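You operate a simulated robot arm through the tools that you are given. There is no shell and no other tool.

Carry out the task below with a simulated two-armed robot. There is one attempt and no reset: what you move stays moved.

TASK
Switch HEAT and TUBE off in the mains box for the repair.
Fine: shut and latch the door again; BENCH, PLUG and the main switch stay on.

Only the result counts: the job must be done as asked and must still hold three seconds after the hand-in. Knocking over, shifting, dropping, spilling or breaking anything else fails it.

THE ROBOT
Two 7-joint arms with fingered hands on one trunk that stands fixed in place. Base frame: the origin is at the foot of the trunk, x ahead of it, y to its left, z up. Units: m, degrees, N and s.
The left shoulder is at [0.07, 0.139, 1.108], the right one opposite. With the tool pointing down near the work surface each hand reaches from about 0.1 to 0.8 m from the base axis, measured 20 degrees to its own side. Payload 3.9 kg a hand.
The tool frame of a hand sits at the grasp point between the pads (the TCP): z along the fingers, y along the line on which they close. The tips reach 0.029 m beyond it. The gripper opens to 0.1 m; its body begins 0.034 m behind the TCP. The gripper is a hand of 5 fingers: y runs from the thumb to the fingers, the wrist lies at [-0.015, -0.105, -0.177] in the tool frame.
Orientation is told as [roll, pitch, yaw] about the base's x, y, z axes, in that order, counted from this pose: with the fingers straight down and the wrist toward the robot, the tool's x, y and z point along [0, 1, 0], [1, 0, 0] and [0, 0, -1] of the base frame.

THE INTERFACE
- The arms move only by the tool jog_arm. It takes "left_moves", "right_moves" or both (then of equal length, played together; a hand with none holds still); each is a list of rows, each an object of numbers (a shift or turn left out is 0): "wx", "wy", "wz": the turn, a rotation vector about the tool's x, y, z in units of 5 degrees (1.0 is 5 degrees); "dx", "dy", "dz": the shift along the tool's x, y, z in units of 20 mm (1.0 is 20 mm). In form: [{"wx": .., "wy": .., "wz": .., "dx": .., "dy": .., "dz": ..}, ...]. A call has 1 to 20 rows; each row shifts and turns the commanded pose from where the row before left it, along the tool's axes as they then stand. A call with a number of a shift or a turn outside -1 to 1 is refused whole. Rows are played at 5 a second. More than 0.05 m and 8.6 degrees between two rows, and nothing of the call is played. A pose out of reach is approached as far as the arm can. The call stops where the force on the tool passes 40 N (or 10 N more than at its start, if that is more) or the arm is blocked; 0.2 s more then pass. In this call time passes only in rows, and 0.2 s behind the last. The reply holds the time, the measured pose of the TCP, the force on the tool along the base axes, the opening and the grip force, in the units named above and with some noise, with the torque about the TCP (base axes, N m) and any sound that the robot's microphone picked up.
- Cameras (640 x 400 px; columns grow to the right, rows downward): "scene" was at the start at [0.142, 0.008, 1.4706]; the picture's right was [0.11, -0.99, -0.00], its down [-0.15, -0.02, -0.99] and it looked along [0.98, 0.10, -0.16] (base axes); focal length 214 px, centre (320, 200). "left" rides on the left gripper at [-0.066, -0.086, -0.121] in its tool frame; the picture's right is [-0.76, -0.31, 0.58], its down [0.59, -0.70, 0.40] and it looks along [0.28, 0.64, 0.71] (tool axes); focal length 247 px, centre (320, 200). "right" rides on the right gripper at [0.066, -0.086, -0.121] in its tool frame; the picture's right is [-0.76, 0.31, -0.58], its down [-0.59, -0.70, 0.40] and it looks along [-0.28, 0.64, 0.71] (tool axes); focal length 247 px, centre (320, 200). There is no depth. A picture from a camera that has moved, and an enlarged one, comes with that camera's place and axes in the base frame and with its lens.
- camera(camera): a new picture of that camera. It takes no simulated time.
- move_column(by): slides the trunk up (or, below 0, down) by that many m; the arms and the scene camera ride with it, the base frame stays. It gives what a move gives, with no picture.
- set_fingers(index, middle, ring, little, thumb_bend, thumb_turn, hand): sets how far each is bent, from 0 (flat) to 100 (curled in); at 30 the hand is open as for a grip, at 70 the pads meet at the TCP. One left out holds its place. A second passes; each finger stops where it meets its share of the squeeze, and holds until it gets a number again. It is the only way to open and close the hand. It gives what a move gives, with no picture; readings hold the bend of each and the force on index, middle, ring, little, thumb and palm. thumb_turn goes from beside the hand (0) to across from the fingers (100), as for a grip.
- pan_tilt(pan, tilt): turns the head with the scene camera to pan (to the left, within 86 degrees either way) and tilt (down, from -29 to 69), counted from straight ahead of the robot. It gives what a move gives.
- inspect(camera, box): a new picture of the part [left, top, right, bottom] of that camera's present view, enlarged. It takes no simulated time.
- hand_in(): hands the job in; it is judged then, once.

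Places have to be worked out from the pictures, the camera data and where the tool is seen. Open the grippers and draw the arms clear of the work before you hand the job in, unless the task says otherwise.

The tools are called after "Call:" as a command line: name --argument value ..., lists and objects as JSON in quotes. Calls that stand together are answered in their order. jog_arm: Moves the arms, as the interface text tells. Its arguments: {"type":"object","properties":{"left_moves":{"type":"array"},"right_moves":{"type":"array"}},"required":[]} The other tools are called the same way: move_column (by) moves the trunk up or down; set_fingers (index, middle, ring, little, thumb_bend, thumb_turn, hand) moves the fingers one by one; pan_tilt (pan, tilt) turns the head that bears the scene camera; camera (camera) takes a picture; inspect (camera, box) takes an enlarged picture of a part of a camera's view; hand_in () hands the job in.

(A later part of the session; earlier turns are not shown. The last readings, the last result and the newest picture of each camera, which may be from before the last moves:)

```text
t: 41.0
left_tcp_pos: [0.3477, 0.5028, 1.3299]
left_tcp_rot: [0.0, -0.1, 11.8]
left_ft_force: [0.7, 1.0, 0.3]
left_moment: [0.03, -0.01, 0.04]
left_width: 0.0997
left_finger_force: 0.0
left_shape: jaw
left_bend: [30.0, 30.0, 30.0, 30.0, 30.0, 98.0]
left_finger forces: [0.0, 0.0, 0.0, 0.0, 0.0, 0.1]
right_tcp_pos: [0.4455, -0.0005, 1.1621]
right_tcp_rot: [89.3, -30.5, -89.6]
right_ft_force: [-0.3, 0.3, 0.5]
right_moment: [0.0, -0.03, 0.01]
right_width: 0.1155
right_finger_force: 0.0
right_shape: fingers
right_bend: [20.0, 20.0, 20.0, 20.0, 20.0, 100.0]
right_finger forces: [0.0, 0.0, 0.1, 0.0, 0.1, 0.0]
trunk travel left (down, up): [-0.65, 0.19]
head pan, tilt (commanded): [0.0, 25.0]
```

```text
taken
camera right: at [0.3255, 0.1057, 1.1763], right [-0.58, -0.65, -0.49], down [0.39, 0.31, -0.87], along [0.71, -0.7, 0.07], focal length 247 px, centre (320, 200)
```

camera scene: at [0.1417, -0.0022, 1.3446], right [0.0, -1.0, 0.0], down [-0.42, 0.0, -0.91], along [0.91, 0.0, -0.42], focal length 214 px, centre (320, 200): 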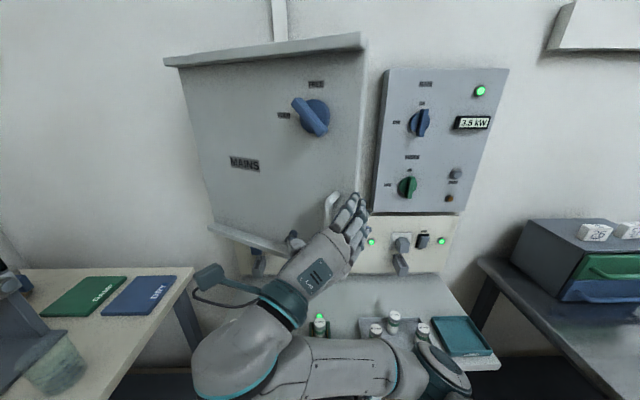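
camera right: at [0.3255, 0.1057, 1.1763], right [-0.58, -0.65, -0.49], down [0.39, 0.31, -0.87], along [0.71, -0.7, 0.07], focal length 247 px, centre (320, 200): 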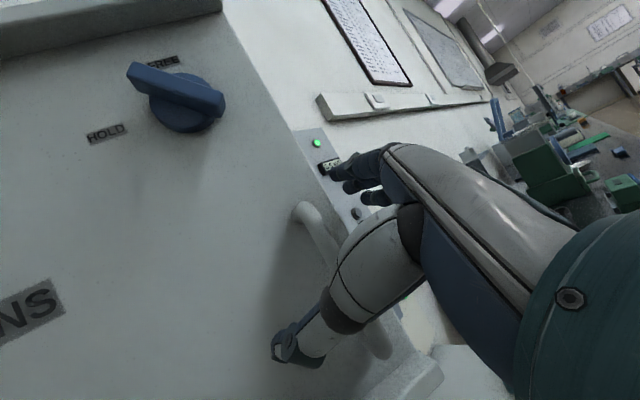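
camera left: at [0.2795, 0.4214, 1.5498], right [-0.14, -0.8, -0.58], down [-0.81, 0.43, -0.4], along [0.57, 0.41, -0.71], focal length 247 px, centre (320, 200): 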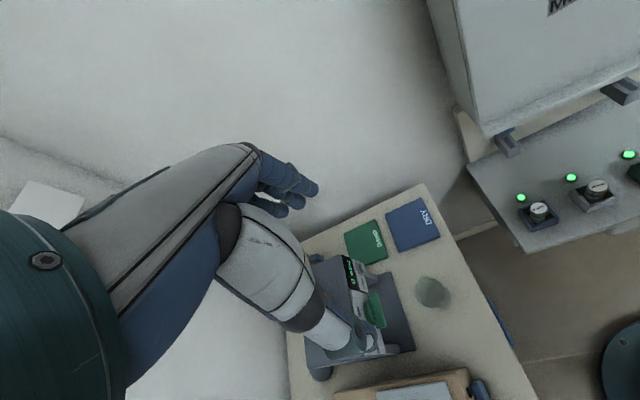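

On release the uncurling fingers nudged the door back to roughly 25°, but it is still open. I retract a little, then swing the hand to the right while rolling it palm-down, ready to go behind the door's free edge.

Call:
jog_arm --right_moves '[{"dz": -0.8}, {"dz": -0.8}, {"dx": -0.3625, "dy": 0.628, "wz": -1}, {"dx": -0.416, "dy": 0.594, "wz": -1}, {"dx": -0.466, "dy": 0.555, "wz": -1}, {"dx": -0.513, "dy": 0.513, "wz": -1}, {"dx": -0.555, "dy": 0.466, "wz": -1}, {"dx": -0.594, "dy": 0.416, "wz": -1}, {"dx": -0.628, "dy": 0.3625, "wz": -1}, {"dx": -0.657, "dy": 0.306, "wz": -1}, {"dx": -0.681, "dy": 0.248, "wz": -1}, {"dx": -0.7, "dy": 0.188, "wz": -1}, {"dx": -0.714, "dy": 0.126, "wz": -1}, {"dx": -0.722, "dy": 0.063, "wz": -1}]'

Call:
camera --camera "scene"

Call:
camera --camera "right"

```text
t: 44.0
left_tcp_pos: [0.3472, 0.5044, 1.3293]
left_tcp_rot: [-0.1, -0.2, 11.8]
left_ft_force: [-0.9, -0.3, 0.0]
left_moment: [-0.01, -0.06, -0.01]
left_width: 0.1
left_finger_force: 0.1
left_shape: jaw
left_bend: [30.0, 30.0, 30.0, 30.0, 30.0, 98.0]
left_finger forces: [0.0, 0.1, 0.1, 0.0, 0.0, 0.0]
right_tcp_pos: [0.4851, -0.1523, 1.1908]
right_tcp_rot: [-23.0, -89.1, 22.8]
right_ft_force: [-0.3, -0.5, -0.1]
right_moment: [0.0, 0.0, 0.02]
right_width: 0.1159
right_finger_force: 0.0
right_shape: fingers
right_bend: [20.0, 20.0, 20.0, 20.0, 20.0, 100.0]
right_finger forces: [0.1, 0.0, 0.0, 0.1, 0.0, 0.0]
right hand out of reach, approached as far as the arm can: row 1, 2, 8, 9, 10, 11, 12, 13, 14
trunk travel left (down, up): [-0.65, 0.19]
head pan, tilt (commanded): [0.0, 25.0]
```

```text
taken
camera scene: at [0.1402, -0.0006, 1.3448], right [0.0, -1.0, 0.0], down [-0.42, 0.0, -0.91], along [0.91, 0.0, -0.42], focal length 214 px, centre (320, 200)
```

scene: 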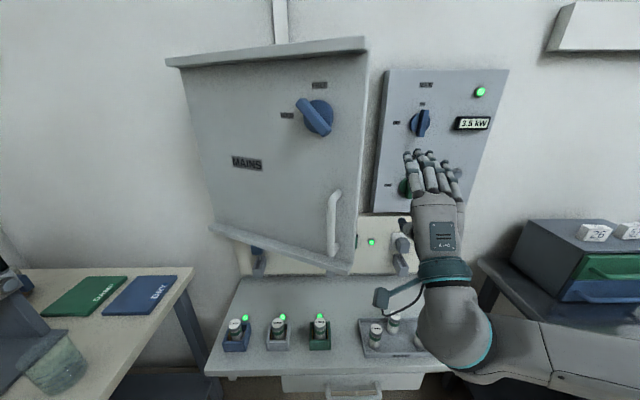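

```text
taken
camera right: at [0.365, -0.0885, 1.1055], right [-0.57, -0.75, 0.32], down [0.39, -0.59, -0.71], along [0.72, -0.28, 0.63], focal length 247 px, centre (320, 200)
```

right: 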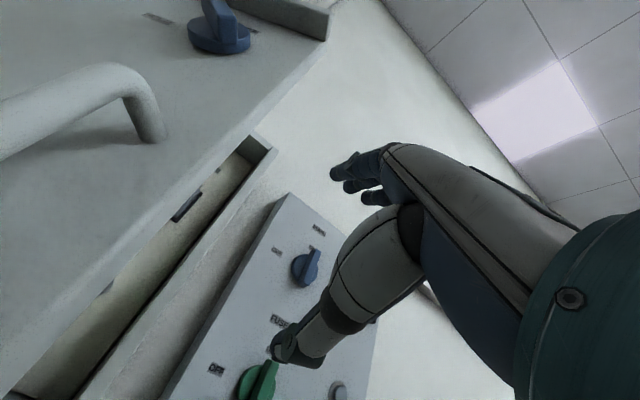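

The gap and part of the box interior are now visible in the right view. The door's free edge is at about (0.475, -0.055), roughly 31° open, so I move the hand forward on the right side of that edge.

Call:
jog_arm --right_moves '[{"dz": 1, "dy": 0.3}, {"dz": 1, "dy": 0.3}, {"dz": 1, "dy": 0.3}, {"dz": 1, "dy": 0.3}, {"dz": 1}, {"dz": 0.8}]'

Call:
camera --camera "scene"

Call:
camera --camera "right"

```text
t: 45.4
left_tcp_pos: [0.349, 0.5034, 1.3294]
left_tcp_rot: [0.0, -0.1, 11.9]
left_ft_force: [-0.5, 0.3, -0.5]
left_moment: [-0.03, 0.01, 0.01]
left_width: 0.0996
left_finger_force: 0.0
left_shape: jaw
left_bend: [30.0, 30.0, 30.0, 30.0, 30.0, 98.0]
left_finger forces: [0.1, 0.1, 0.0, 0.0, 0.0, 0.0]
right_tcp_pos: [0.6036, -0.1522, 1.212]
right_tcp_rot: [-41.2, -89.2, 41.3]
right_ft_force: [-0.2, -0.2, 0.8]
right_moment: [0.01, 0.01, -0.03]
right_width: 0.116
right_finger_force: 0.0
right_shape: fingers
right_bend: [20.0, 20.0, 20.0, 20.0, 20.0, 100.0]
right_finger forces: [0.0, 0.0, 0.1, 0.1, 0.1, 0.1]
trunk travel left (down, up): [-0.65, 0.19]
head pan, tilt (commanded): [0.0, 25.0]
```

```text
taken
camera scene: at [0.1423, -0.0014, 1.3445], right [0.0, -1.0, 0.0], down [-0.42, 0.0, -0.91], along [0.91, 0.0, -0.42], focal length 214 px, centre (320, 200)
```

scene: 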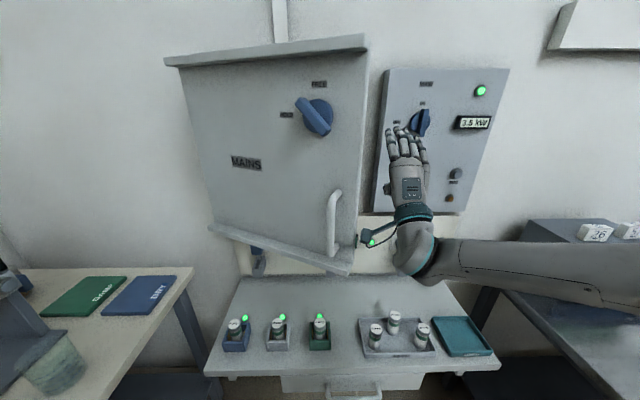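

```text
taken
camera right: at [0.4831, -0.0882, 1.1274], right [-0.57, -0.75, 0.32], down [0.39, -0.59, -0.7], along [0.72, -0.28, 0.64], focal length 247 px, centre (320, 200)
```

right: 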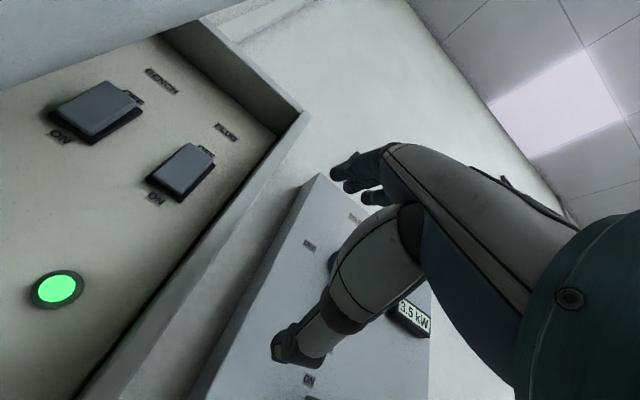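

I can see BENCH and PLUG rocker switches inside on the right, with ON marked at their lower ends. I zoom in to understand how the switches work.

Call:
inspect --camera "right" --box '[0, 20, 320, 220]'

Call:
inspect --camera "right" --box '[0, 200, 320, 400]'

```text
2.00 times, centred on (160, 120) of right
camera zoom: at [0.4831, -0.0882, 1.1274], right [-0.57, -0.75, 0.32], down [0.39, -0.59, -0.7], along [0.72, -0.28, 0.64], focal length 494 px, centre (640, 360)
```

zoom: 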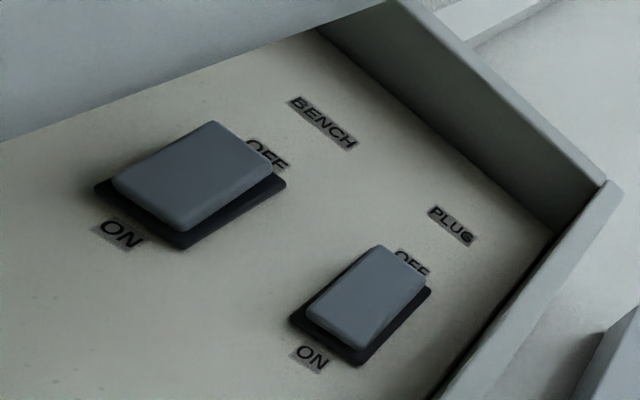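

```text
2.00 times, centred on (160, 300) of right
camera zoom: at [0.4831, -0.0882, 1.1274], right [-0.57, -0.75, 0.32], down [0.39, -0.59, -0.7], along [0.72, -0.28, 0.64], focal length 494 px, centre (640, 0)
```

zoom: 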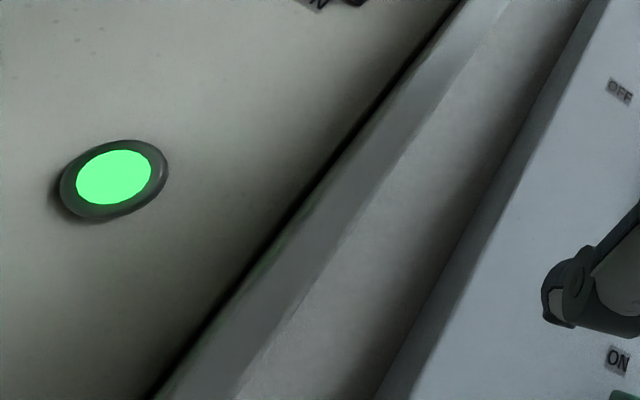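

The rockers have OFF on top and ON at the bottom, so each is switched off by pressing its upper half. Now I pull back slightly and yaw the hand 45° left so the fingers can slip behind the door.

Call:
jog_arm --right_moves '[{"dz": -1}, {"dz": -1}, {"wy": 1}, {"wy": 1}, {"wy": 1}, {"wy": 1}, {"wy": 1}, {"wy": 1}, {"wy": 1}, {"wy": 1}, {"wy": 1}]'

Call:
camera --camera "scene"

Call:
camera --camera "right"

```text
t: 46.8
left_tcp_pos: [0.3447, 0.4955, 1.3344]
left_tcp_rot: [0.2, -0.5, 11.8]
left_ft_force: [0.1, -0.2, -0.5]
left_moment: [0.01, -0.03, 0.0]
left_width: 0.0996
left_finger_force: 0.0
left_shape: jaw
left_bend: [30.0, 30.0, 30.0, 30.0, 30.0, 98.0]
left_finger forces: [0.0, 0.0, 0.0, 0.0, 0.0, 0.1]
right_tcp_pos: [0.5142, -0.0528, 1.2295]
right_tcp_rot: [45.9, -88.3, -28.4]
right_ft_force: [-21.3, -35.8, -8.9]
right_moment: [0.0, -0.03, 1.72]
right_width: 0.1161
right_finger_force: 19.4
right_shape: fingers
right_bend: [20.0, 20.0, 20.0, 20.0, 20.0, 100.0]
right_finger forces: [16.1, 0.0, 0.1, 0.1, 22.2, 0.0]
right hand out of reach, approached as far as the arm can: row 3, 4, 5, 6, 7
trunk travel left (down, up): [-0.65, 0.19]
head pan, tilt (commanded): [0.0, 25.0]
stopped in row 7 (right hand): the force on the tool passed its limit at 50 N (the readings are from after the stop); the commanded pose is now the measured one
```

```text
taken
camera scene: at [0.1368, -0.01, 1.3449], right [0.0, -1.0, -0.01], down [-0.42, 0.01, -0.91], along [0.91, 0.0, -0.42], focal length 214 px, centre (320, 200)
```

scene: 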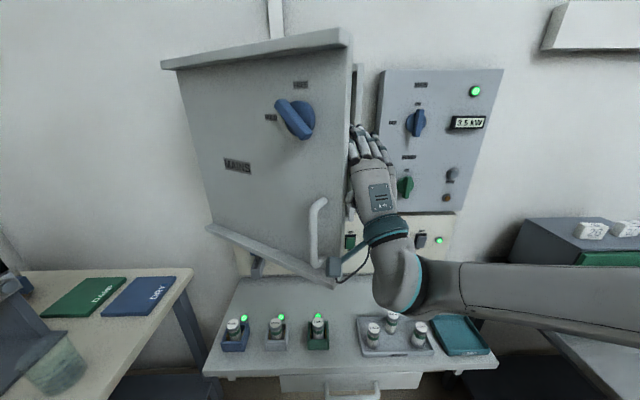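

```text
taken
camera right: at [0.3776, -0.0266, 1.1482], right [-0.31, -0.9, 0.3], down [0.54, -0.43, -0.72], along [0.78, -0.06, 0.62], focal length 247 px, centre (320, 200)
```

right: 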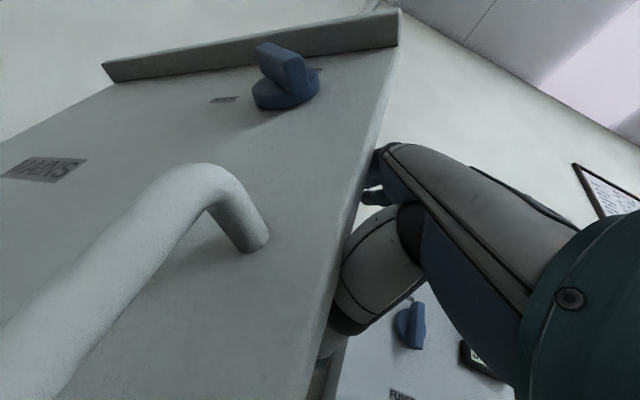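

The yaw hit a reach limit and the hand shifted left, pressing on the door's edge and opening it further, to about 38°. The hand's left side now rests on the edge, so I push along that direction (left and slightly back) in small steps.

Call:
jog_arm --right_moves '[{"dz": -0.4}, {"dx": 0.4, "dz": -0.1}, {"dx": 0.4, "dz": -0.1}, {"dx": 0.4, "dz": -0.1}]'

Call:
camera --camera "scene"

Call:
camera --camera "right"

```text
t: 47.8
left_tcp_pos: [0.3425, 0.4923, 1.3347]
left_tcp_rot: [0.5, -0.5, 11.9]
left_ft_force: [-0.2, 0.4, 0.0]
left_moment: [-0.03, -0.02, 0.01]
left_width: 0.0999
left_finger_force: 0.1
left_shape: jaw
left_bend: [30.0, 30.0, 30.0, 30.0, 30.0, 98.0]
left_finger forces: [0.0, 0.0, 0.0, 0.1, 0.1, 0.0]
right_tcp_pos: [0.4926, -0.0399, 1.2298]
right_tcp_rot: [47.0, -88.2, -29.1]
right_ft_force: [-25.3, -36.7, -9.3]
right_moment: [-0.28, 0.06, 1.84]
right_width: 0.1159
right_finger_force: 19.7
right_shape: fingers
right_bend: [20.0, 20.0, 20.0, 20.0, 20.0, 100.0]
right_finger forces: [12.2, 0.1, 0.1, 0.0, 27.4, 0.0]
trunk travel left (down, up): [-0.65, 0.19]
head pan, tilt (commanded): [0.0, 25.0]
stopped in row 4 (right hand): the force on the tool passed its limit at 55 N (the readings are from after the stop); the commanded pose is now the measured one
```

```text
taken
camera scene: at [0.1355, -0.0122, 1.3452], right [0.0, -1.0, -0.01], down [-0.42, 0.01, -0.91], along [0.91, 0.0, -0.42], focal length 214 px, centre (320, 200)
```

scene: 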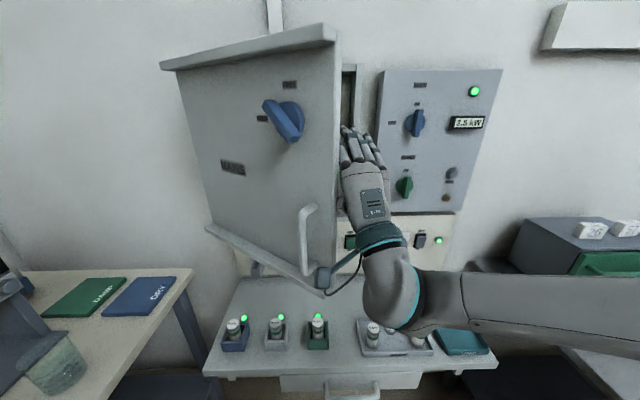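

```text
taken
camera right: at [0.3564, -0.0127, 1.1487], right [-0.31, -0.9, 0.3], down [0.54, -0.43, -0.72], along [0.78, -0.06, 0.62], focal length 247 px, centre (320, 200)
```

right: 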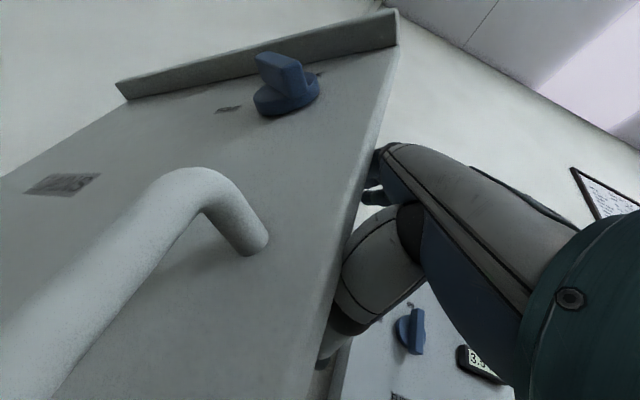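

The hand is pressing on the door's end face rather than its back, so most of the force is wasted (the door is at about 43° now). I back off to the right first, then point the fingers down so they can hook behind the inner face.

Call:
jog_arm --right_moves '[{"dx": -1}, {"dx": -1}, {"dx": -1}, {"dx": -1, "dz": 0.5}, {"dx": -1, "dz": 0.5}, {"dx": -1, "dz": 0.5}]'

Call:
camera --camera "scene"

```text
t: 49.1
left_tcp_pos: [0.3464, 0.4913, 1.3337]
left_tcp_rot: [0.5, -0.3, 11.7]
left_ft_force: [0.3, -0.7, 0.5]
left_moment: [0.0, -0.01, -0.01]
left_width: 0.0998
left_finger_force: 0.0
left_shape: jaw
left_bend: [30.0, 30.0, 30.0, 30.0, 30.0, 98.0]
left_finger forces: [0.0, 0.1, 0.0, 0.0, 0.0, 0.1]
right_tcp_pos: [0.5291, -0.0579, 1.2292]
right_tcp_rot: [37.1, -87.4, -20.0]
right_ft_force: [-21.6, -39.1, -28.5]
right_moment: [-1.11, -0.92, 2.15]
right_width: 0.1158
right_finger_force: 20.4
right_shape: fingers
right_bend: [20.0, 20.0, 20.0, 20.0, 20.0, 100.0]
right_finger forces: [2.0, 0.0, 0.0, 0.0, 39.0, 0.1]
right hand out of reach, approached as far as the arm can: row 2, 3, 4, 5, 6
trunk travel left (down, up): [-0.65, 0.19]
head pan, tilt (commanded): [0.0, 25.0]
```

```text
taken
camera scene: at [0.1394, -0.0133, 1.3442], right [0.0, -1.0, -0.01], down [-0.42, 0.01, -0.91], along [0.91, 0.0, -0.42], focal length 214 px, centre (320, 200)
```

scene: 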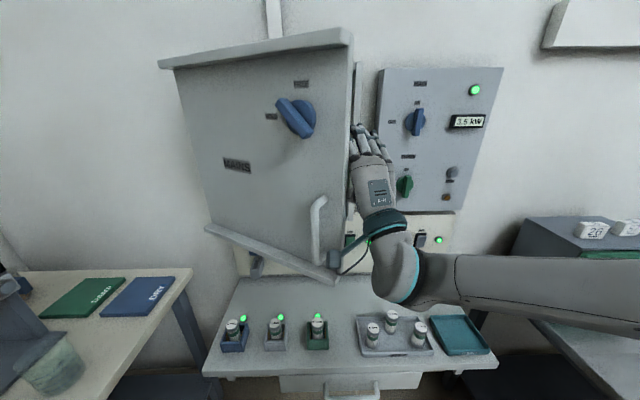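

The arm can't move right with the hand yawed and is still pressing on the door. I turn the yaw back to straight, which was reachable before, while moving right.

Call:
jog_arm --right_moves '[{"wy": -1}, {"wy": -1, "dx": -0.3}, {"wy": -1, "dx": -0.5}, {"wy": -0.5, "dx": -0.5}, {"dx": -0.5}]'

Call:
camera --camera "scene"

Call:
camera --camera "right"

```text
t: 50.4
left_tcp_pos: [0.3486, 0.5007, 1.3294]
left_tcp_rot: [0.2, -0.1, 11.8]
left_ft_force: [0.5, -0.1, 0.2]
left_moment: [0.02, 0.01, -0.02]
left_width: 0.1
left_finger_force: 0.0
left_shape: jaw
left_bend: [30.0, 30.0, 30.0, 30.0, 30.0, 98.0]
left_finger forces: [0.1, 0.0, 0.0, 0.0, 0.0, 0.1]
right_tcp_pos: [0.532, -0.0852, 1.2339]
right_tcp_rot: [7.2, -88.4, -6.7]
right_ft_force: [-0.4, 0.6, -0.4]
right_moment: [-0.02, 0.0, -0.02]
right_width: 0.1158
right_finger_force: 0.0
right_shape: fingers
right_bend: [20.0, 20.0, 20.0, 20.0, 20.0, 100.0]
right_finger forces: [0.0, 0.0, 0.0, 0.0, 0.0, 0.0]
trunk travel left (down, up): [-0.65, 0.19]
head pan, tilt (commanded): [0.0, 25.0]
```

```text
taken
camera scene: at [0.1416, -0.0036, 1.3446], right [0.0, -1.0, 0.0], down [-0.42, 0.0, -0.91], along [0.91, 0.0, -0.42], focal length 214 px, centre (320, 200)
```

scene: 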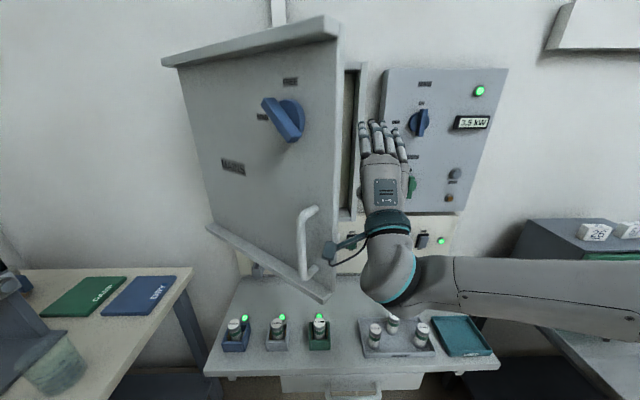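

```text
taken
camera right: at [0.4097, -0.0198, 1.1514], right [-0.56, -0.76, 0.32], down [0.38, -0.58, -0.72], along [0.73, -0.28, 0.62], focal length 247 px, centre (320, 200)
```

right: 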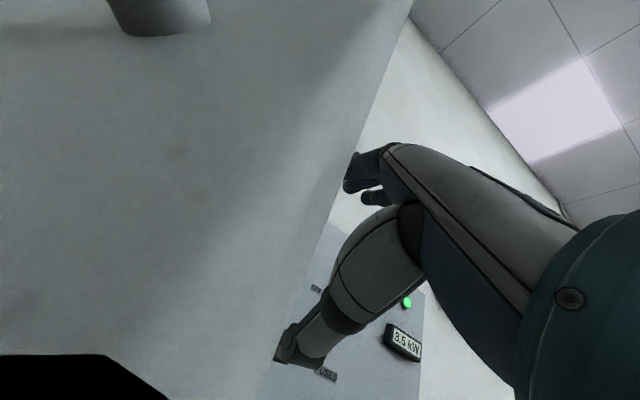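

The hand is free now (force about 0), and the door stands at about 43–45°. I move right, clear of the door, then rotate the fingers to point down.

Call:
jog_arm --right_moves '[{"dx": -1}, {"dx": -1}, {"dx": -1}, {"dx": -1}, {"dx": -0.5}]'

Call:
jog_arm --right_moves '[{"wx": 1}, {"wx": 1}, {"wx": 1}, {"wx": 1}, {"wx": 1}, {"wx": 1}, {"wx": 1}, {"wx": 1}]'

Call:
camera --camera "scene"

Call:
camera --camera "right"

```text
t: 51.5
left_tcp_pos: [0.3488, 0.5025, 1.328]
left_tcp_rot: [0.0, 0.0, 11.8]
left_ft_force: [-0.2, 0.4, -0.1]
left_moment: [0.03, 0.0, 0.01]
left_width: 0.0999
left_finger_force: 0.1
left_shape: jaw
left_bend: [30.0, 30.0, 30.0, 30.0, 30.0, 98.0]
left_finger forces: [0.0, 0.0, 0.0, 0.0, 0.0, 0.0]
right_tcp_pos: [0.5329, -0.1643, 1.2349]
right_tcp_rot: [10.7, -88.0, -10.4]
right_ft_force: [0.4, -0.5, -0.6]
right_moment: [-0.01, 0.02, 0.0]
right_width: 0.1161
right_finger_force: 0.1
right_shape: fingers
right_bend: [20.0, 20.0, 20.0, 20.0, 20.0, 100.0]
right_finger forces: [0.0, 0.0, 0.1, 0.0, 0.0, 0.1]
right hand out of reach, approached as far as the arm can: row 5
trunk travel left (down, up): [-0.65, 0.19]
head pan, tilt (commanded): [0.0, 25.0]
```

```text
t: 53.4
left_tcp_pos: [0.3473, 0.5028, 1.3299]
left_tcp_rot: [0.0, -0.2, 11.8]
left_ft_force: [-0.3, 0.2, -0.5]
left_moment: [0.02, -0.03, 0.03]
left_width: 0.1
left_finger_force: 0.0
left_shape: jaw
left_bend: [30.0, 30.0, 30.0, 30.0, 30.0, 98.0]
left_finger forces: [0.1, 0.1, 0.1, 0.0, 0.0, 0.0]
right_tcp_pos: [0.5316, -0.163, 1.2357]
right_tcp_rot: [0.2, -48.3, 0.5]
right_ft_force: [0.5, 1.6, 0.3]
right_moment: [0.0, 0.01, -0.01]
right_width: 0.1159
right_finger_force: 0.0
right_shape: fingers
right_bend: [20.0, 20.0, 20.0, 20.0, 20.0, 100.0]
right_finger forces: [0.0, 0.1, 0.0, 0.0, 0.0, 0.0]
trunk travel left (down, up): [-0.65, 0.19]
head pan, tilt (commanded): [0.0, 25.0]
```

```text
taken
camera scene: at [0.1418, -0.0015, 1.3445], right [0.0, -1.0, 0.0], down [-0.42, 0.0, -0.91], along [0.91, 0.0, -0.42], focal length 214 px, centre (320, 200)
```

scene: 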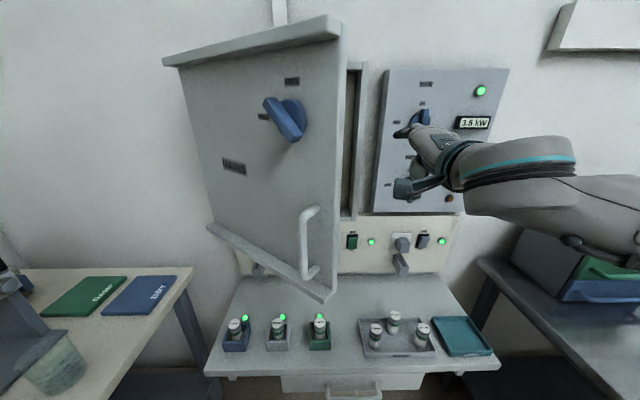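

```text
taken
camera right: at [0.3851, -0.0983, 1.2526], right [-0.22, -0.76, 0.61], down [-0.16, -0.59, -0.79], along [0.96, -0.27, 0.0], focal length 247 px, centre (320, 200)
```

right: 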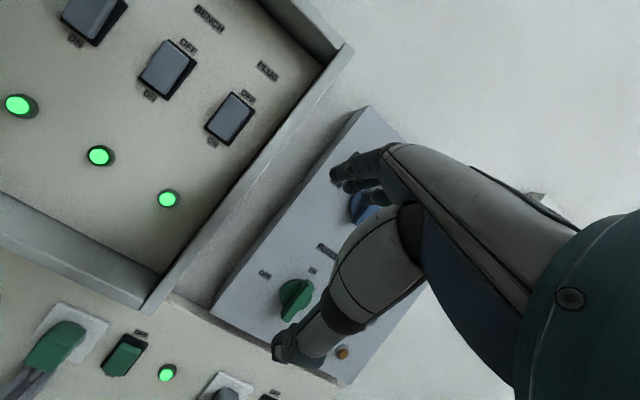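

The camera shows the interior now: from the left, a switch, then BENCH and PLUG, each with a green lamp below. BENCH triangulates to about (0.731, 0.052, 1.266) and PLUG to about (0.735, -0.034, 1.266), a spacing of 0.086. I finish turning the fingers down.

Call:
jog_arm --right_moves '[{"wx": 1}, {"wx": 1}, {"wx": 1}, {"wx": 1}, {"wx": 1}, {"wx": 1}, {"wx": 1}, {"wx": 1}, {"wx": 1}]'

Call:
camera --camera "scene"

Call:
camera --camera "right"

```text
t: 55.4
left_tcp_pos: [0.3491, 0.502, 1.3279]
left_tcp_rot: [0.0, -0.1, 11.8]
left_ft_force: [-1.1, -0.1, 0.2]
left_moment: [0.0, -0.03, 0.0]
left_width: 0.0998
left_finger_force: 0.0
left_shape: jaw
left_bend: [30.0, 30.0, 30.0, 30.0, 30.0, 98.0]
left_finger forces: [0.1, 0.0, 0.0, 0.1, 0.0, 0.1]
right_tcp_pos: [0.5321, -0.1624, 1.2346]
right_tcp_rot: [0.1, -3.3, 0.6]
right_ft_force: [-0.1, -0.3, -0.7]
right_moment: [-0.03, 0.01, -0.02]
right_width: 0.1159
right_finger_force: 0.1
right_shape: fingers
right_bend: [20.0, 20.0, 20.0, 20.0, 20.0, 100.0]
right_finger forces: [0.0, 0.1, 0.1, 0.0, 0.0, 0.0]
trunk travel left (down, up): [-0.65, 0.19]
head pan, tilt (commanded): [0.0, 25.0]
```

```text
taken
camera scene: at [0.1421, -0.001, 1.3445], right [0.0, -1.0, 0.0], down [-0.42, 0.0, -0.91], along [0.91, 0.0, -0.42], focal length 214 px, centre (320, 200)
```

scene: 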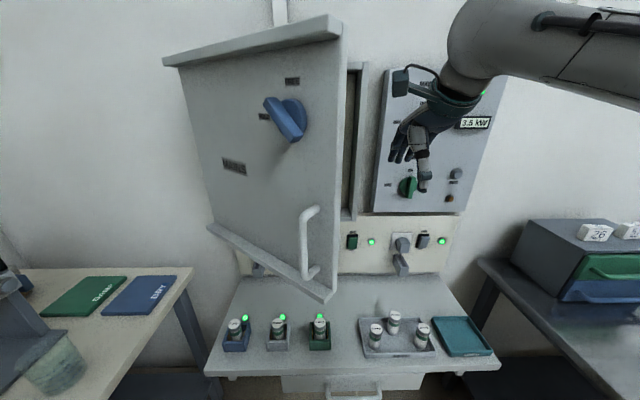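

```text
taken
camera right: at [0.4402, -0.0979, 1.3513], right [0.28, -0.75, 0.59], down [-0.67, -0.6, -0.44], along [0.68, -0.27, -0.68], focal length 247 px, centre (320, 200)
```

right: 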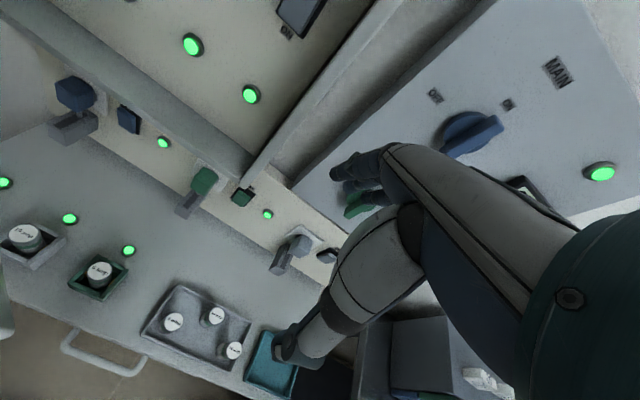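

The hand points down at (0.532, -0.162, 1.235) and the door's edge is at about (0.408, -0.01). I raise the hand so the wrist and camera clear the door's top (z≈1.41), and yaw it 30° left.

Call:
jog_arm --right_moves '[{"dz": -1, "wz": -1}, {"dz": -1, "wz": -1}, {"dz": -1, "wz": -1}, {"dz": -1, "wz": -1}, {"dz": -1, "wz": -1}, {"dz": -0.8, "wz": -1}]'

Call:
camera --camera "scene"

Call:
camera --camera "right"

```text
t: 56.8
left_tcp_pos: [0.3494, 0.503, 1.3281]
left_tcp_rot: [0.0, 0.0, 11.8]
left_ft_force: [0.5, 0.2, 0.0]
left_moment: [0.02, 0.01, 0.01]
left_width: 0.0999
left_finger_force: 0.1
left_shape: jaw
left_bend: [30.0, 30.0, 30.0, 30.0, 30.0, 98.0]
left_finger forces: [0.0, 0.1, 0.0, 0.0, 0.0, 0.0]
right_tcp_pos: [0.5261, -0.1627, 1.3484]
right_tcp_rot: [-1.6, -2.9, 30.9]
right_ft_force: [0.2, -0.1, 0.7]
right_moment: [0.0, 0.01, 0.02]
right_width: 0.116
right_finger_force: 0.1
right_shape: fingers
right_bend: [20.0, 20.0, 20.0, 20.0, 20.0, 100.0]
right_finger forces: [0.0, 0.1, 0.1, 0.0, 0.0, 0.1]
trunk travel left (down, up): [-0.65, 0.19]
head pan, tilt (commanded): [0.0, 25.0]
```

```text
taken
camera scene: at [0.1431, -0.001, 1.3444], right [0.0, -1.0, 0.0], down [-0.42, 0.0, -0.91], along [0.91, 0.0, -0.42], focal length 214 px, centre (320, 200)
```

scene: 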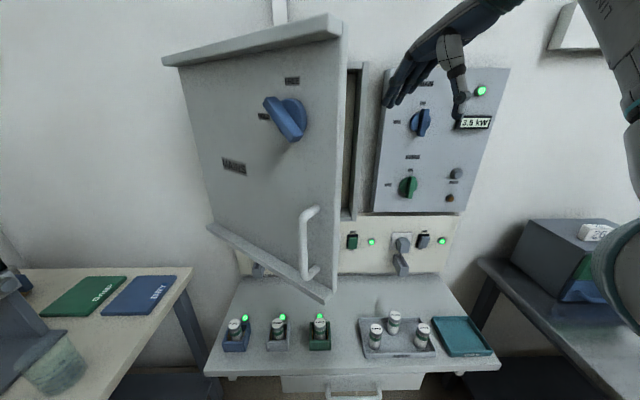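

```text
taken
camera right: at [0.4134, -0.1507, 1.4628], right [0.62, -0.49, 0.61], down [-0.28, -0.86, -0.42], along [0.74, 0.09, -0.67], focal length 247 px, centre (320, 200)
```

right: 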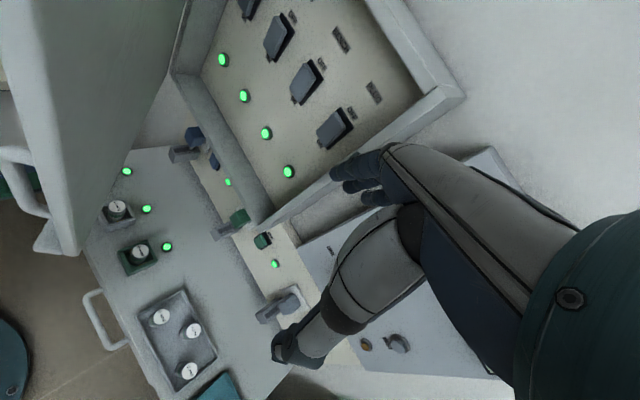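

All four rockers with their lamps are visible now. The hand is at (0.526, -0.163, 1.348), level with the upper part of the door, so I move left to bring the fingers behind the door's inner face.

Call:
jog_arm --right_moves '[{"dx": 0.97, "dy": 0.365}, {"dx": 0.97, "dy": 0.365}, {"dx": 0.97, "dy": 0.365}, {"dx": 0.97, "dy": 0.365}, {"dx": 0.97, "dy": 0.365}, {"dx": 0.97, "dy": 0.365}]'

Call:
camera --camera "scene"

Call:
camera --camera "right"

```text
t: 58.1
left_tcp_pos: [0.3483, 0.5031, 1.3293]
left_tcp_rot: [0.0, 0.0, 11.8]
left_ft_force: [-0.4, 0.7, 0.6]
left_moment: [-0.02, 0.0, -0.02]
left_width: 0.0997
left_finger_force: 0.0
left_shape: jaw
left_bend: [30.0, 30.0, 30.0, 30.0, 30.0, 98.0]
left_finger forces: [0.1, 0.1, 0.1, 0.0, 0.1, 0.0]
right_tcp_pos: [0.5037, -0.0402, 1.3515]
right_tcp_rot: [-1.6, -2.9, 30.6]
right_ft_force: [-0.2, -0.2, 0.7]
right_moment: [-0.01, 0.0, 0.04]
right_width: 0.1158
right_finger_force: 0.0
right_shape: fingers
right_bend: [20.0, 20.0, 20.0, 20.0, 20.0, 100.0]
right_finger forces: [0.0, 0.0, 0.1, 0.0, 0.0, 0.0]
trunk travel left (down, up): [-0.65, 0.19]
head pan, tilt (commanded): [0.0, 25.0]
```

```text
taken
camera scene: at [0.1417, -0.0008, 1.3445], right [0.0, -1.0, 0.0], down [-0.42, 0.0, -0.91], along [0.91, 0.0, -0.42], focal length 214 px, centre (320, 200)
```

scene: 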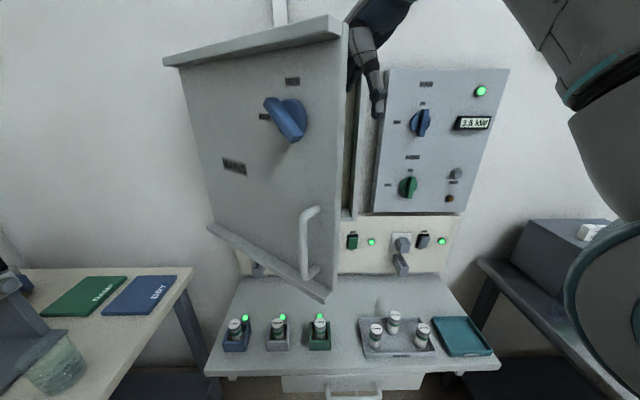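

```text
taken
camera right: at [0.3898, -0.0279, 1.4655], right [0.61, -0.5, 0.61], down [-0.28, -0.86, -0.42], along [0.74, 0.08, -0.67], focal length 247 px, centre (320, 200)
```

right: 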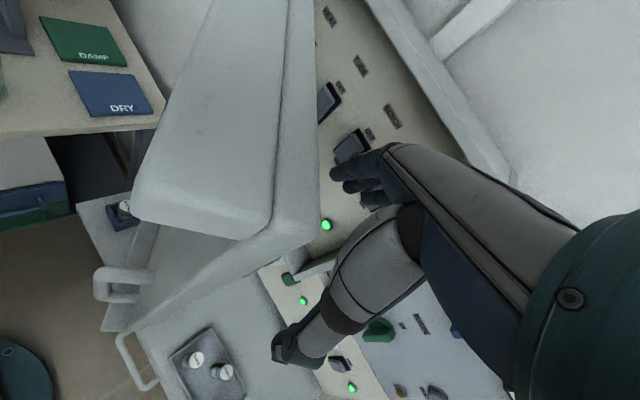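

The fingers are behind the door, with wrist and camera above its top. I now push along the opening tangent (back and to the left) in small steps, checking the force.

Call:
jog_arm --right_moves '[{"dx": 0.7, "dy": -0.2}, {"dx": 0.7, "dy": -0.2}, {"dx": 0.7, "dy": -0.2}, {"dx": 0.7, "dy": -0.2}]'

Call:
camera --camera "scene"

Call:
camera --camera "right"

```text
t: 59.1
left_tcp_pos: [0.3484, 0.5031, 1.3293]
left_tcp_rot: [0.0, -0.2, 11.8]
left_ft_force: [0.7, 0.1, 0.1]
left_moment: [0.03, -0.04, -0.03]
left_width: 0.0997
left_finger_force: 0.0
left_shape: jaw
left_bend: [30.0, 30.0, 30.0, 30.0, 30.0, 98.0]
left_finger forces: [0.0, 0.0, 0.0, 0.0, 0.0, 0.1]
right_tcp_pos: [0.4608, 0.0012, 1.3478]
right_tcp_rot: [-1.5, -3.1, 30.7]
right_ft_force: [0.0, 0.1, -0.1]
right_moment: [-0.04, -0.02, -0.03]
right_width: 0.1159
right_finger_force: 0.2
right_shape: fingers
right_bend: [20.0, 20.0, 20.0, 20.0, 20.0, 100.0]
right_finger forces: [0.0, 0.1, 0.0, 0.0, 0.0, 0.1]
trunk travel left (down, up): [-0.65, 0.19]
head pan, tilt (commanded): [0.0, 25.0]
```

```text
taken
camera scene: at [0.1411, -0.0012, 1.3446], right [0.0, -1.0, 0.0], down [-0.42, 0.0, -0.91], along [0.91, 0.0, -0.42], focal length 214 px, centre (320, 200)
```

scene: 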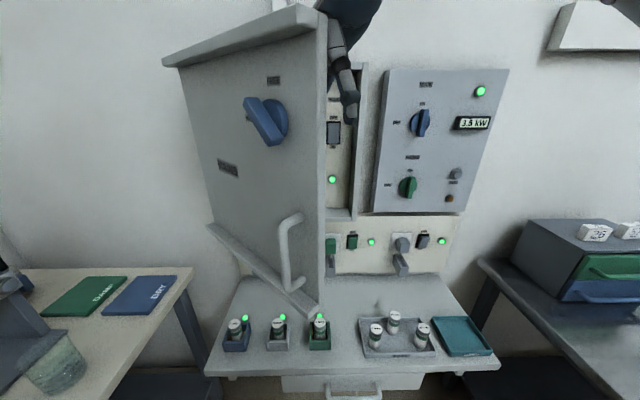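

```text
taken
camera right: at [0.3477, 0.0133, 1.462], right [0.61, -0.5, 0.61], down [-0.28, -0.86, -0.42], along [0.74, 0.08, -0.67], focal length 247 px, centre (320, 200)
```

right: 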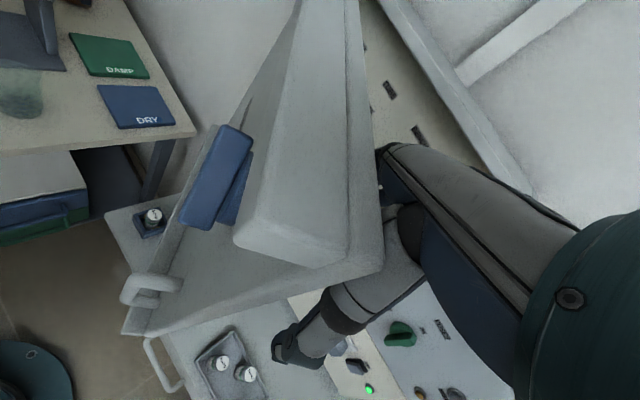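

The door swings easily (about 50° now, negligible force). I keep following the arc.

Call:
jog_arm --right_moves '[{"dx": 0.74, "dy": -0.108}, {"dx": 0.745, "dy": -0.08}, {"dx": 0.75, "dy": -0.045}, {"dx": 0.75, "dy": -0.02}, {"dx": 0.75, "dy": 0.01}, {"dx": 0.75, "dy": 0.04}]'

Call:
camera --camera "scene"

Call:
camera --camera "right"

```text
t: 60.5
left_tcp_pos: [0.3485, 0.5033, 1.3296]
left_tcp_rot: [0.0, -0.2, 11.9]
left_ft_force: [0.5, -0.7, 1.3]
left_moment: [0.03, -0.05, 0.02]
left_width: 0.0998
left_finger_force: 0.1
left_shape: jaw
left_bend: [30.0, 30.0, 30.0, 30.0, 30.0, 98.0]
left_finger forces: [0.1, 0.0, 0.0, 0.0, 0.0, 0.1]
right_tcp_pos: [0.4116, 0.076, 1.345]
right_tcp_rot: [-1.6, -3.0, 30.6]
right_ft_force: [0.3, 0.5, 0.0]
right_moment: [-0.02, 0.0, 0.01]
right_width: 0.116
right_finger_force: 0.1
right_shape: fingers
right_bend: [20.0, 20.0, 20.0, 20.0, 20.0, 100.0]
right_finger forces: [0.0, 0.0, 0.1, 0.0, 0.0, 0.0]
trunk travel left (down, up): [-0.65, 0.19]
head pan, tilt (commanded): [0.0, 25.0]
```

```text
taken
camera scene: at [0.1415, -0.0009, 1.3446], right [0.0, -1.0, 0.0], down [-0.42, 0.0, -0.91], along [0.91, 0.0, -0.42], focal length 214 px, centre (320, 200)
```

scene: 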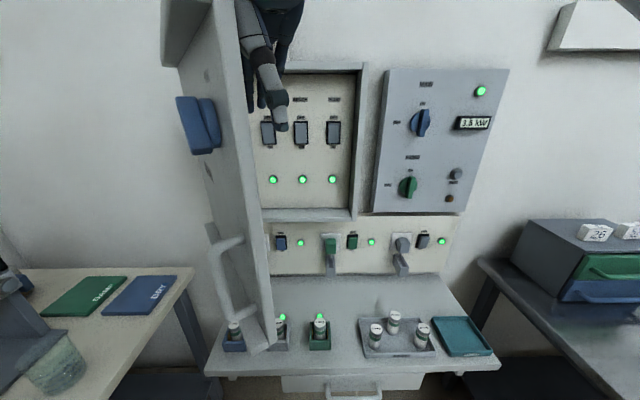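

```text
taken
camera right: at [0.2988, 0.0882, 1.4606], right [0.61, -0.5, 0.61], down [-0.28, -0.86, -0.42], along [0.74, 0.08, -0.67], focal length 247 px, centre (320, 200)
```

right: 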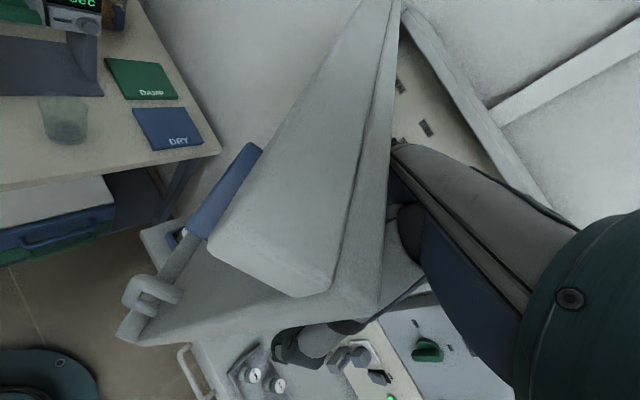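

The door is at about 67° and three switches are visible from the head camera. I continue to around 80–85°.

Call:
jog_arm --right_moves '[{"dx": 0.745, "dy": 0.075}, {"dx": 0.74, "dy": 0.11}, {"dx": 0.735, "dy": 0.14}, {"dx": 0.73, "dy": 0.17}, {"dx": 0.72, "dy": 0.2}, {"dx": 0.71, "dy": 0.23}]'

Call:
camera --camera "scene"

Call:
camera --camera "right"

```text
t: 62.1
left_tcp_pos: [0.3491, 0.5016, 1.3302]
left_tcp_rot: [0.1, -0.2, 11.8]
left_ft_force: [0.1, 0.4, 0.1]
left_moment: [-0.02, -0.03, 0.02]
left_width: 0.0998
left_finger_force: 0.1
left_shape: jaw
left_bend: [30.0, 30.0, 30.0, 30.0, 30.0, 98.0]
left_finger forces: [0.0, 0.1, 0.1, 0.1, 0.1, 0.0]
right_tcp_pos: [0.3968, 0.1228, 1.3666]
right_tcp_rot: [2.0, -4.9, 28.2]
right_ft_force: [0.4, -0.5, -0.6]
right_moment: [-0.03, 0.01, -0.01]
right_width: 0.1158
right_finger_force: 0.1
right_shape: fingers
right_bend: [20.0, 20.0, 20.0, 20.0, 20.0, 100.0]
right_finger forces: [0.1, 0.1, 0.1, 0.1, 0.0, 0.1]
trunk travel left (down, up): [-0.65, 0.19]
head pan, tilt (commanded): [0.0, 25.0]
stopped in row 6 (right hand): the arm was blocked; the commanded pose is now the measured one
```

```text
taken
camera scene: at [0.1413, -0.0021, 1.3446], right [0.0, -1.0, 0.0], down [-0.42, 0.0, -0.91], along [0.91, 0.0, -0.42], focal length 214 px, centre (320, 200)
```

scene: 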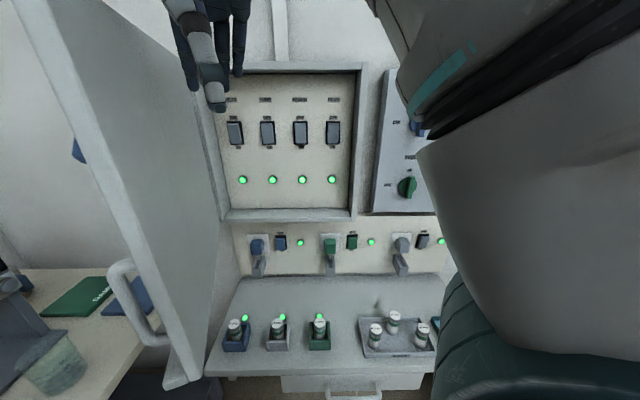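

```text
taken
camera right: at [0.2836, 0.1306, 1.4822], right [0.6, -0.56, 0.57], down [-0.31, -0.82, -0.48], along [0.74, 0.1, -0.66], focal length 247 px, centre (320, 200)
```

right: 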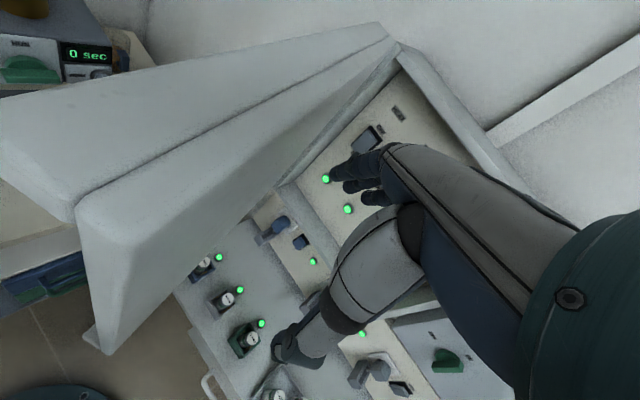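

The door is now wide open at about 90° and all four switches can be seen, though the right upper arm got close to the head. I back the right hand away to the right.

Call:
jog_arm --right_moves '[{"dx": -0.75}, {"dx": -0.75}, {"dx": -0.75}, {"dx": -0.75}, {"dx": -0.9}, {"dx": -0.9}, {"dx": -0.9}, {"dx": -0.9}, {"dx": -0.9}]'

Call:
camera --camera "scene"

Call:
inspect --camera "scene" --box '[200, 55, 380, 230]'

```text
t: 64.2
left_tcp_pos: [0.3485, 0.5012, 1.3295]
left_tcp_rot: [0.1, -0.1, 11.8]
left_ft_force: [-1.1, 0.0, 0.8]
left_moment: [0.01, 0.0, -0.03]
left_width: 0.0998
left_finger_force: 0.1
left_shape: jaw
left_bend: [30.0, 30.0, 30.0, 30.0, 30.0, 98.0]
left_finger forces: [0.1, 0.0, 0.1, 0.1, 0.0, 0.0]
right_tcp_pos: [0.4681, -0.0065, 1.359]
right_tcp_rot: [1.8, -4.5, 28.4]
right_ft_force: [-0.6, -0.2, 1.1]
right_moment: [0.04, 0.0, -0.01]
right_width: 0.1158
right_finger_force: 0.0
right_shape: fingers
right_bend: [20.0, 20.0, 20.0, 20.0, 20.0, 100.0]
right_finger forces: [0.1, 0.0, 0.1, 0.1, 0.1, 0.0]
trunk travel left (down, up): [-0.65, 0.19]
head pan, tilt (commanded): [0.0, 25.0]
```

```text
taken
camera scene: at [0.1422, -0.0025, 1.3445], right [0.0, -1.0, 0.0], down [-0.42, 0.0, -0.91], along [0.91, 0.0, -0.42], focal length 214 px, centre (320, 200)
```

scene: 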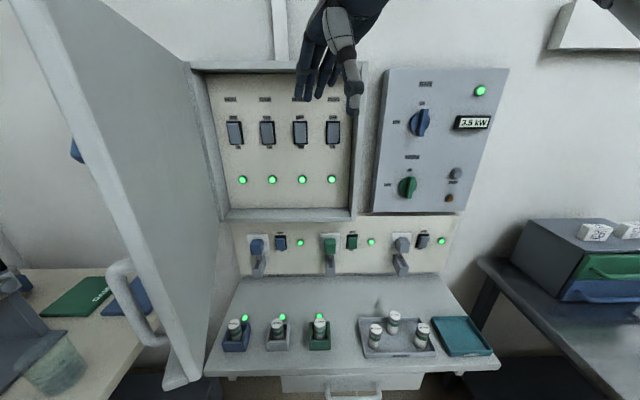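

```text
2.29 times, centred on (290, 142) of scene
camera zoom: at [0.1422, -0.0025, 1.3445], right [0.0, -1.0, 0.0], down [-0.42, 0.0, -0.91], along [0.91, 0.0, -0.42], focal length 490 px, centre (389, 331)
```

zoom: 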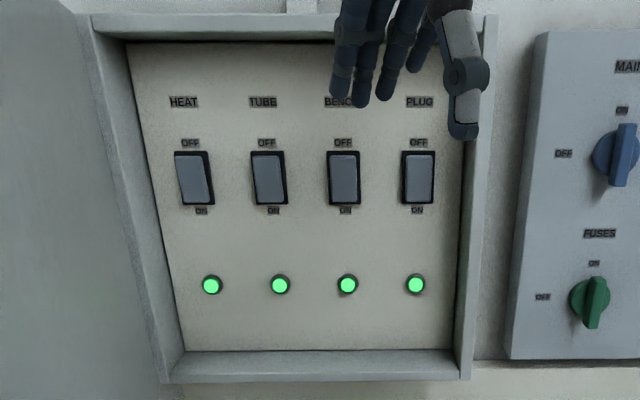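

The order from the left is HEAT, TUBE, BENCH, PLUG, with rocker centres at y≈0.223, 0.136, 0.051 and -0.036, z≈1.267. I form a pointing hand (index straight, the others curled) and turn it back to point forward, well clear of the box.

Call:
set_fingers --hand "right" --index 5 --middle 100 --ring 100 --little 100 --thumb_bend 90 --thumb_turn 60

Call:
jog_arm --right_moves '[{"wz": 1, "dx": -0.5}, {"wz": 1, "dx": -0.5}, {"wz": 1, "dx": -0.5}, {"wz": 1}, {"wz": 0.7}, {"wx": -1}, {"wx": -1}, {"wx": -1}, {"wx": -1}, {"wx": -1}, {"wx": -1}, {"wx": -1}, {"wx": -1}, {"wx": -1}, {"wx": -1}]'

Call:
camera --camera "scene"

Call:
camera --camera "right"

```text
t: 65.2
left_tcp_pos: [0.3492, 0.5026, 1.3292]
left_tcp_rot: [0.1, 0.0, 11.9]
left_ft_force: [-0.4, -0.3, -0.4]
left_moment: [0.04, 0.01, 0.0]
left_width: 0.0997
left_finger_force: 0.0
left_shape: jaw
left_bend: [30.0, 30.0, 30.0, 30.0, 30.0, 98.0]
left_finger forces: [0.1, 0.1, 0.0, 0.0, 0.0, 0.0]
right_tcp_pos: [0.467, -0.0056, 1.3592]
right_tcp_rot: [1.7, -4.7, 28.4]
right_ft_force: [-0.4, -0.2, -0.6]
right_moment: [-0.01, -0.04, 0.0]
right_width: 0.0531
right_finger_force: 0.0
right_shape: fingers
right_bend: [5.0, 100.0, 100.0, 100.0, 90.0, 61.0]
right_finger forces: [0.0, 0.0, 0.0, 0.0, 0.0, 0.0]
trunk travel left (down, up): [-0.65, 0.19]
head pan, tilt (commanded): [0.0, 25.0]
```

```text
t: 68.3
left_tcp_pos: [0.3492, 0.5031, 1.3296]
left_tcp_rot: [0.0, -0.2, 11.8]
left_ft_force: [-0.4, 0.1, 0.1]
left_moment: [-0.03, -0.02, 0.02]
left_width: 0.0996
left_finger_force: 0.1
left_shape: jaw
left_bend: [30.0, 30.0, 30.0, 30.0, 30.0, 98.0]
left_finger forces: [0.0, 0.1, 0.0, 0.1, 0.0, 0.1]
right_tcp_pos: [0.4819, -0.0346, 1.3585]
right_tcp_rot: [5.9, -53.6, 0.5]
right_ft_force: [0.3, 0.0, 0.5]
right_moment: [0.0, 0.05, 0.01]
right_width: 0.0532
right_finger_force: 0.0
right_shape: fingers
right_bend: [5.0, 100.0, 100.0, 100.0, 90.0, 61.0]
right_finger forces: [0.0, 0.0, 0.1, 0.0, 0.1, 0.0]
trunk travel left (down, up): [-0.65, 0.19]
head pan, tilt (commanded): [0.0, 25.0]
```

```text
taken
camera scene: at [0.1419, -0.0019, 1.3445], right [0.0, -1.0, 0.0], down [-0.42, 0.0, -0.91], along [0.91, 0.0, -0.42], focal length 214 px, centre (320, 200)
```

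scene: 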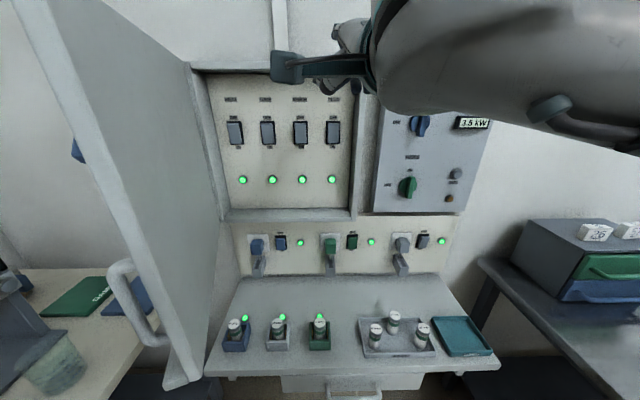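

```text
taken
camera right: at [0.3281, 0.0177, 1.3652], right [-0.21, -0.81, 0.54], down [-0.05, -0.55, -0.84], along [0.98, -0.2, 0.08], focal length 247 px, centre (320, 200)
```

right: 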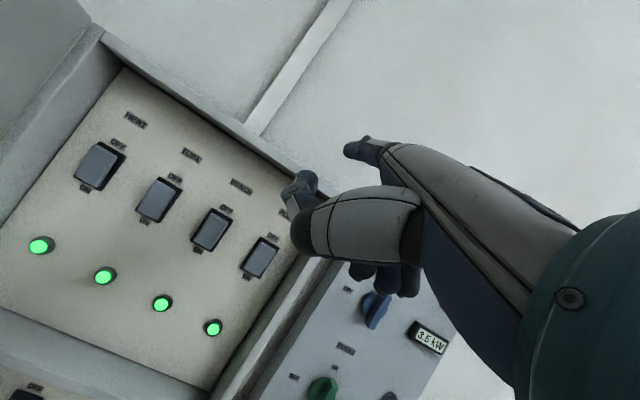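

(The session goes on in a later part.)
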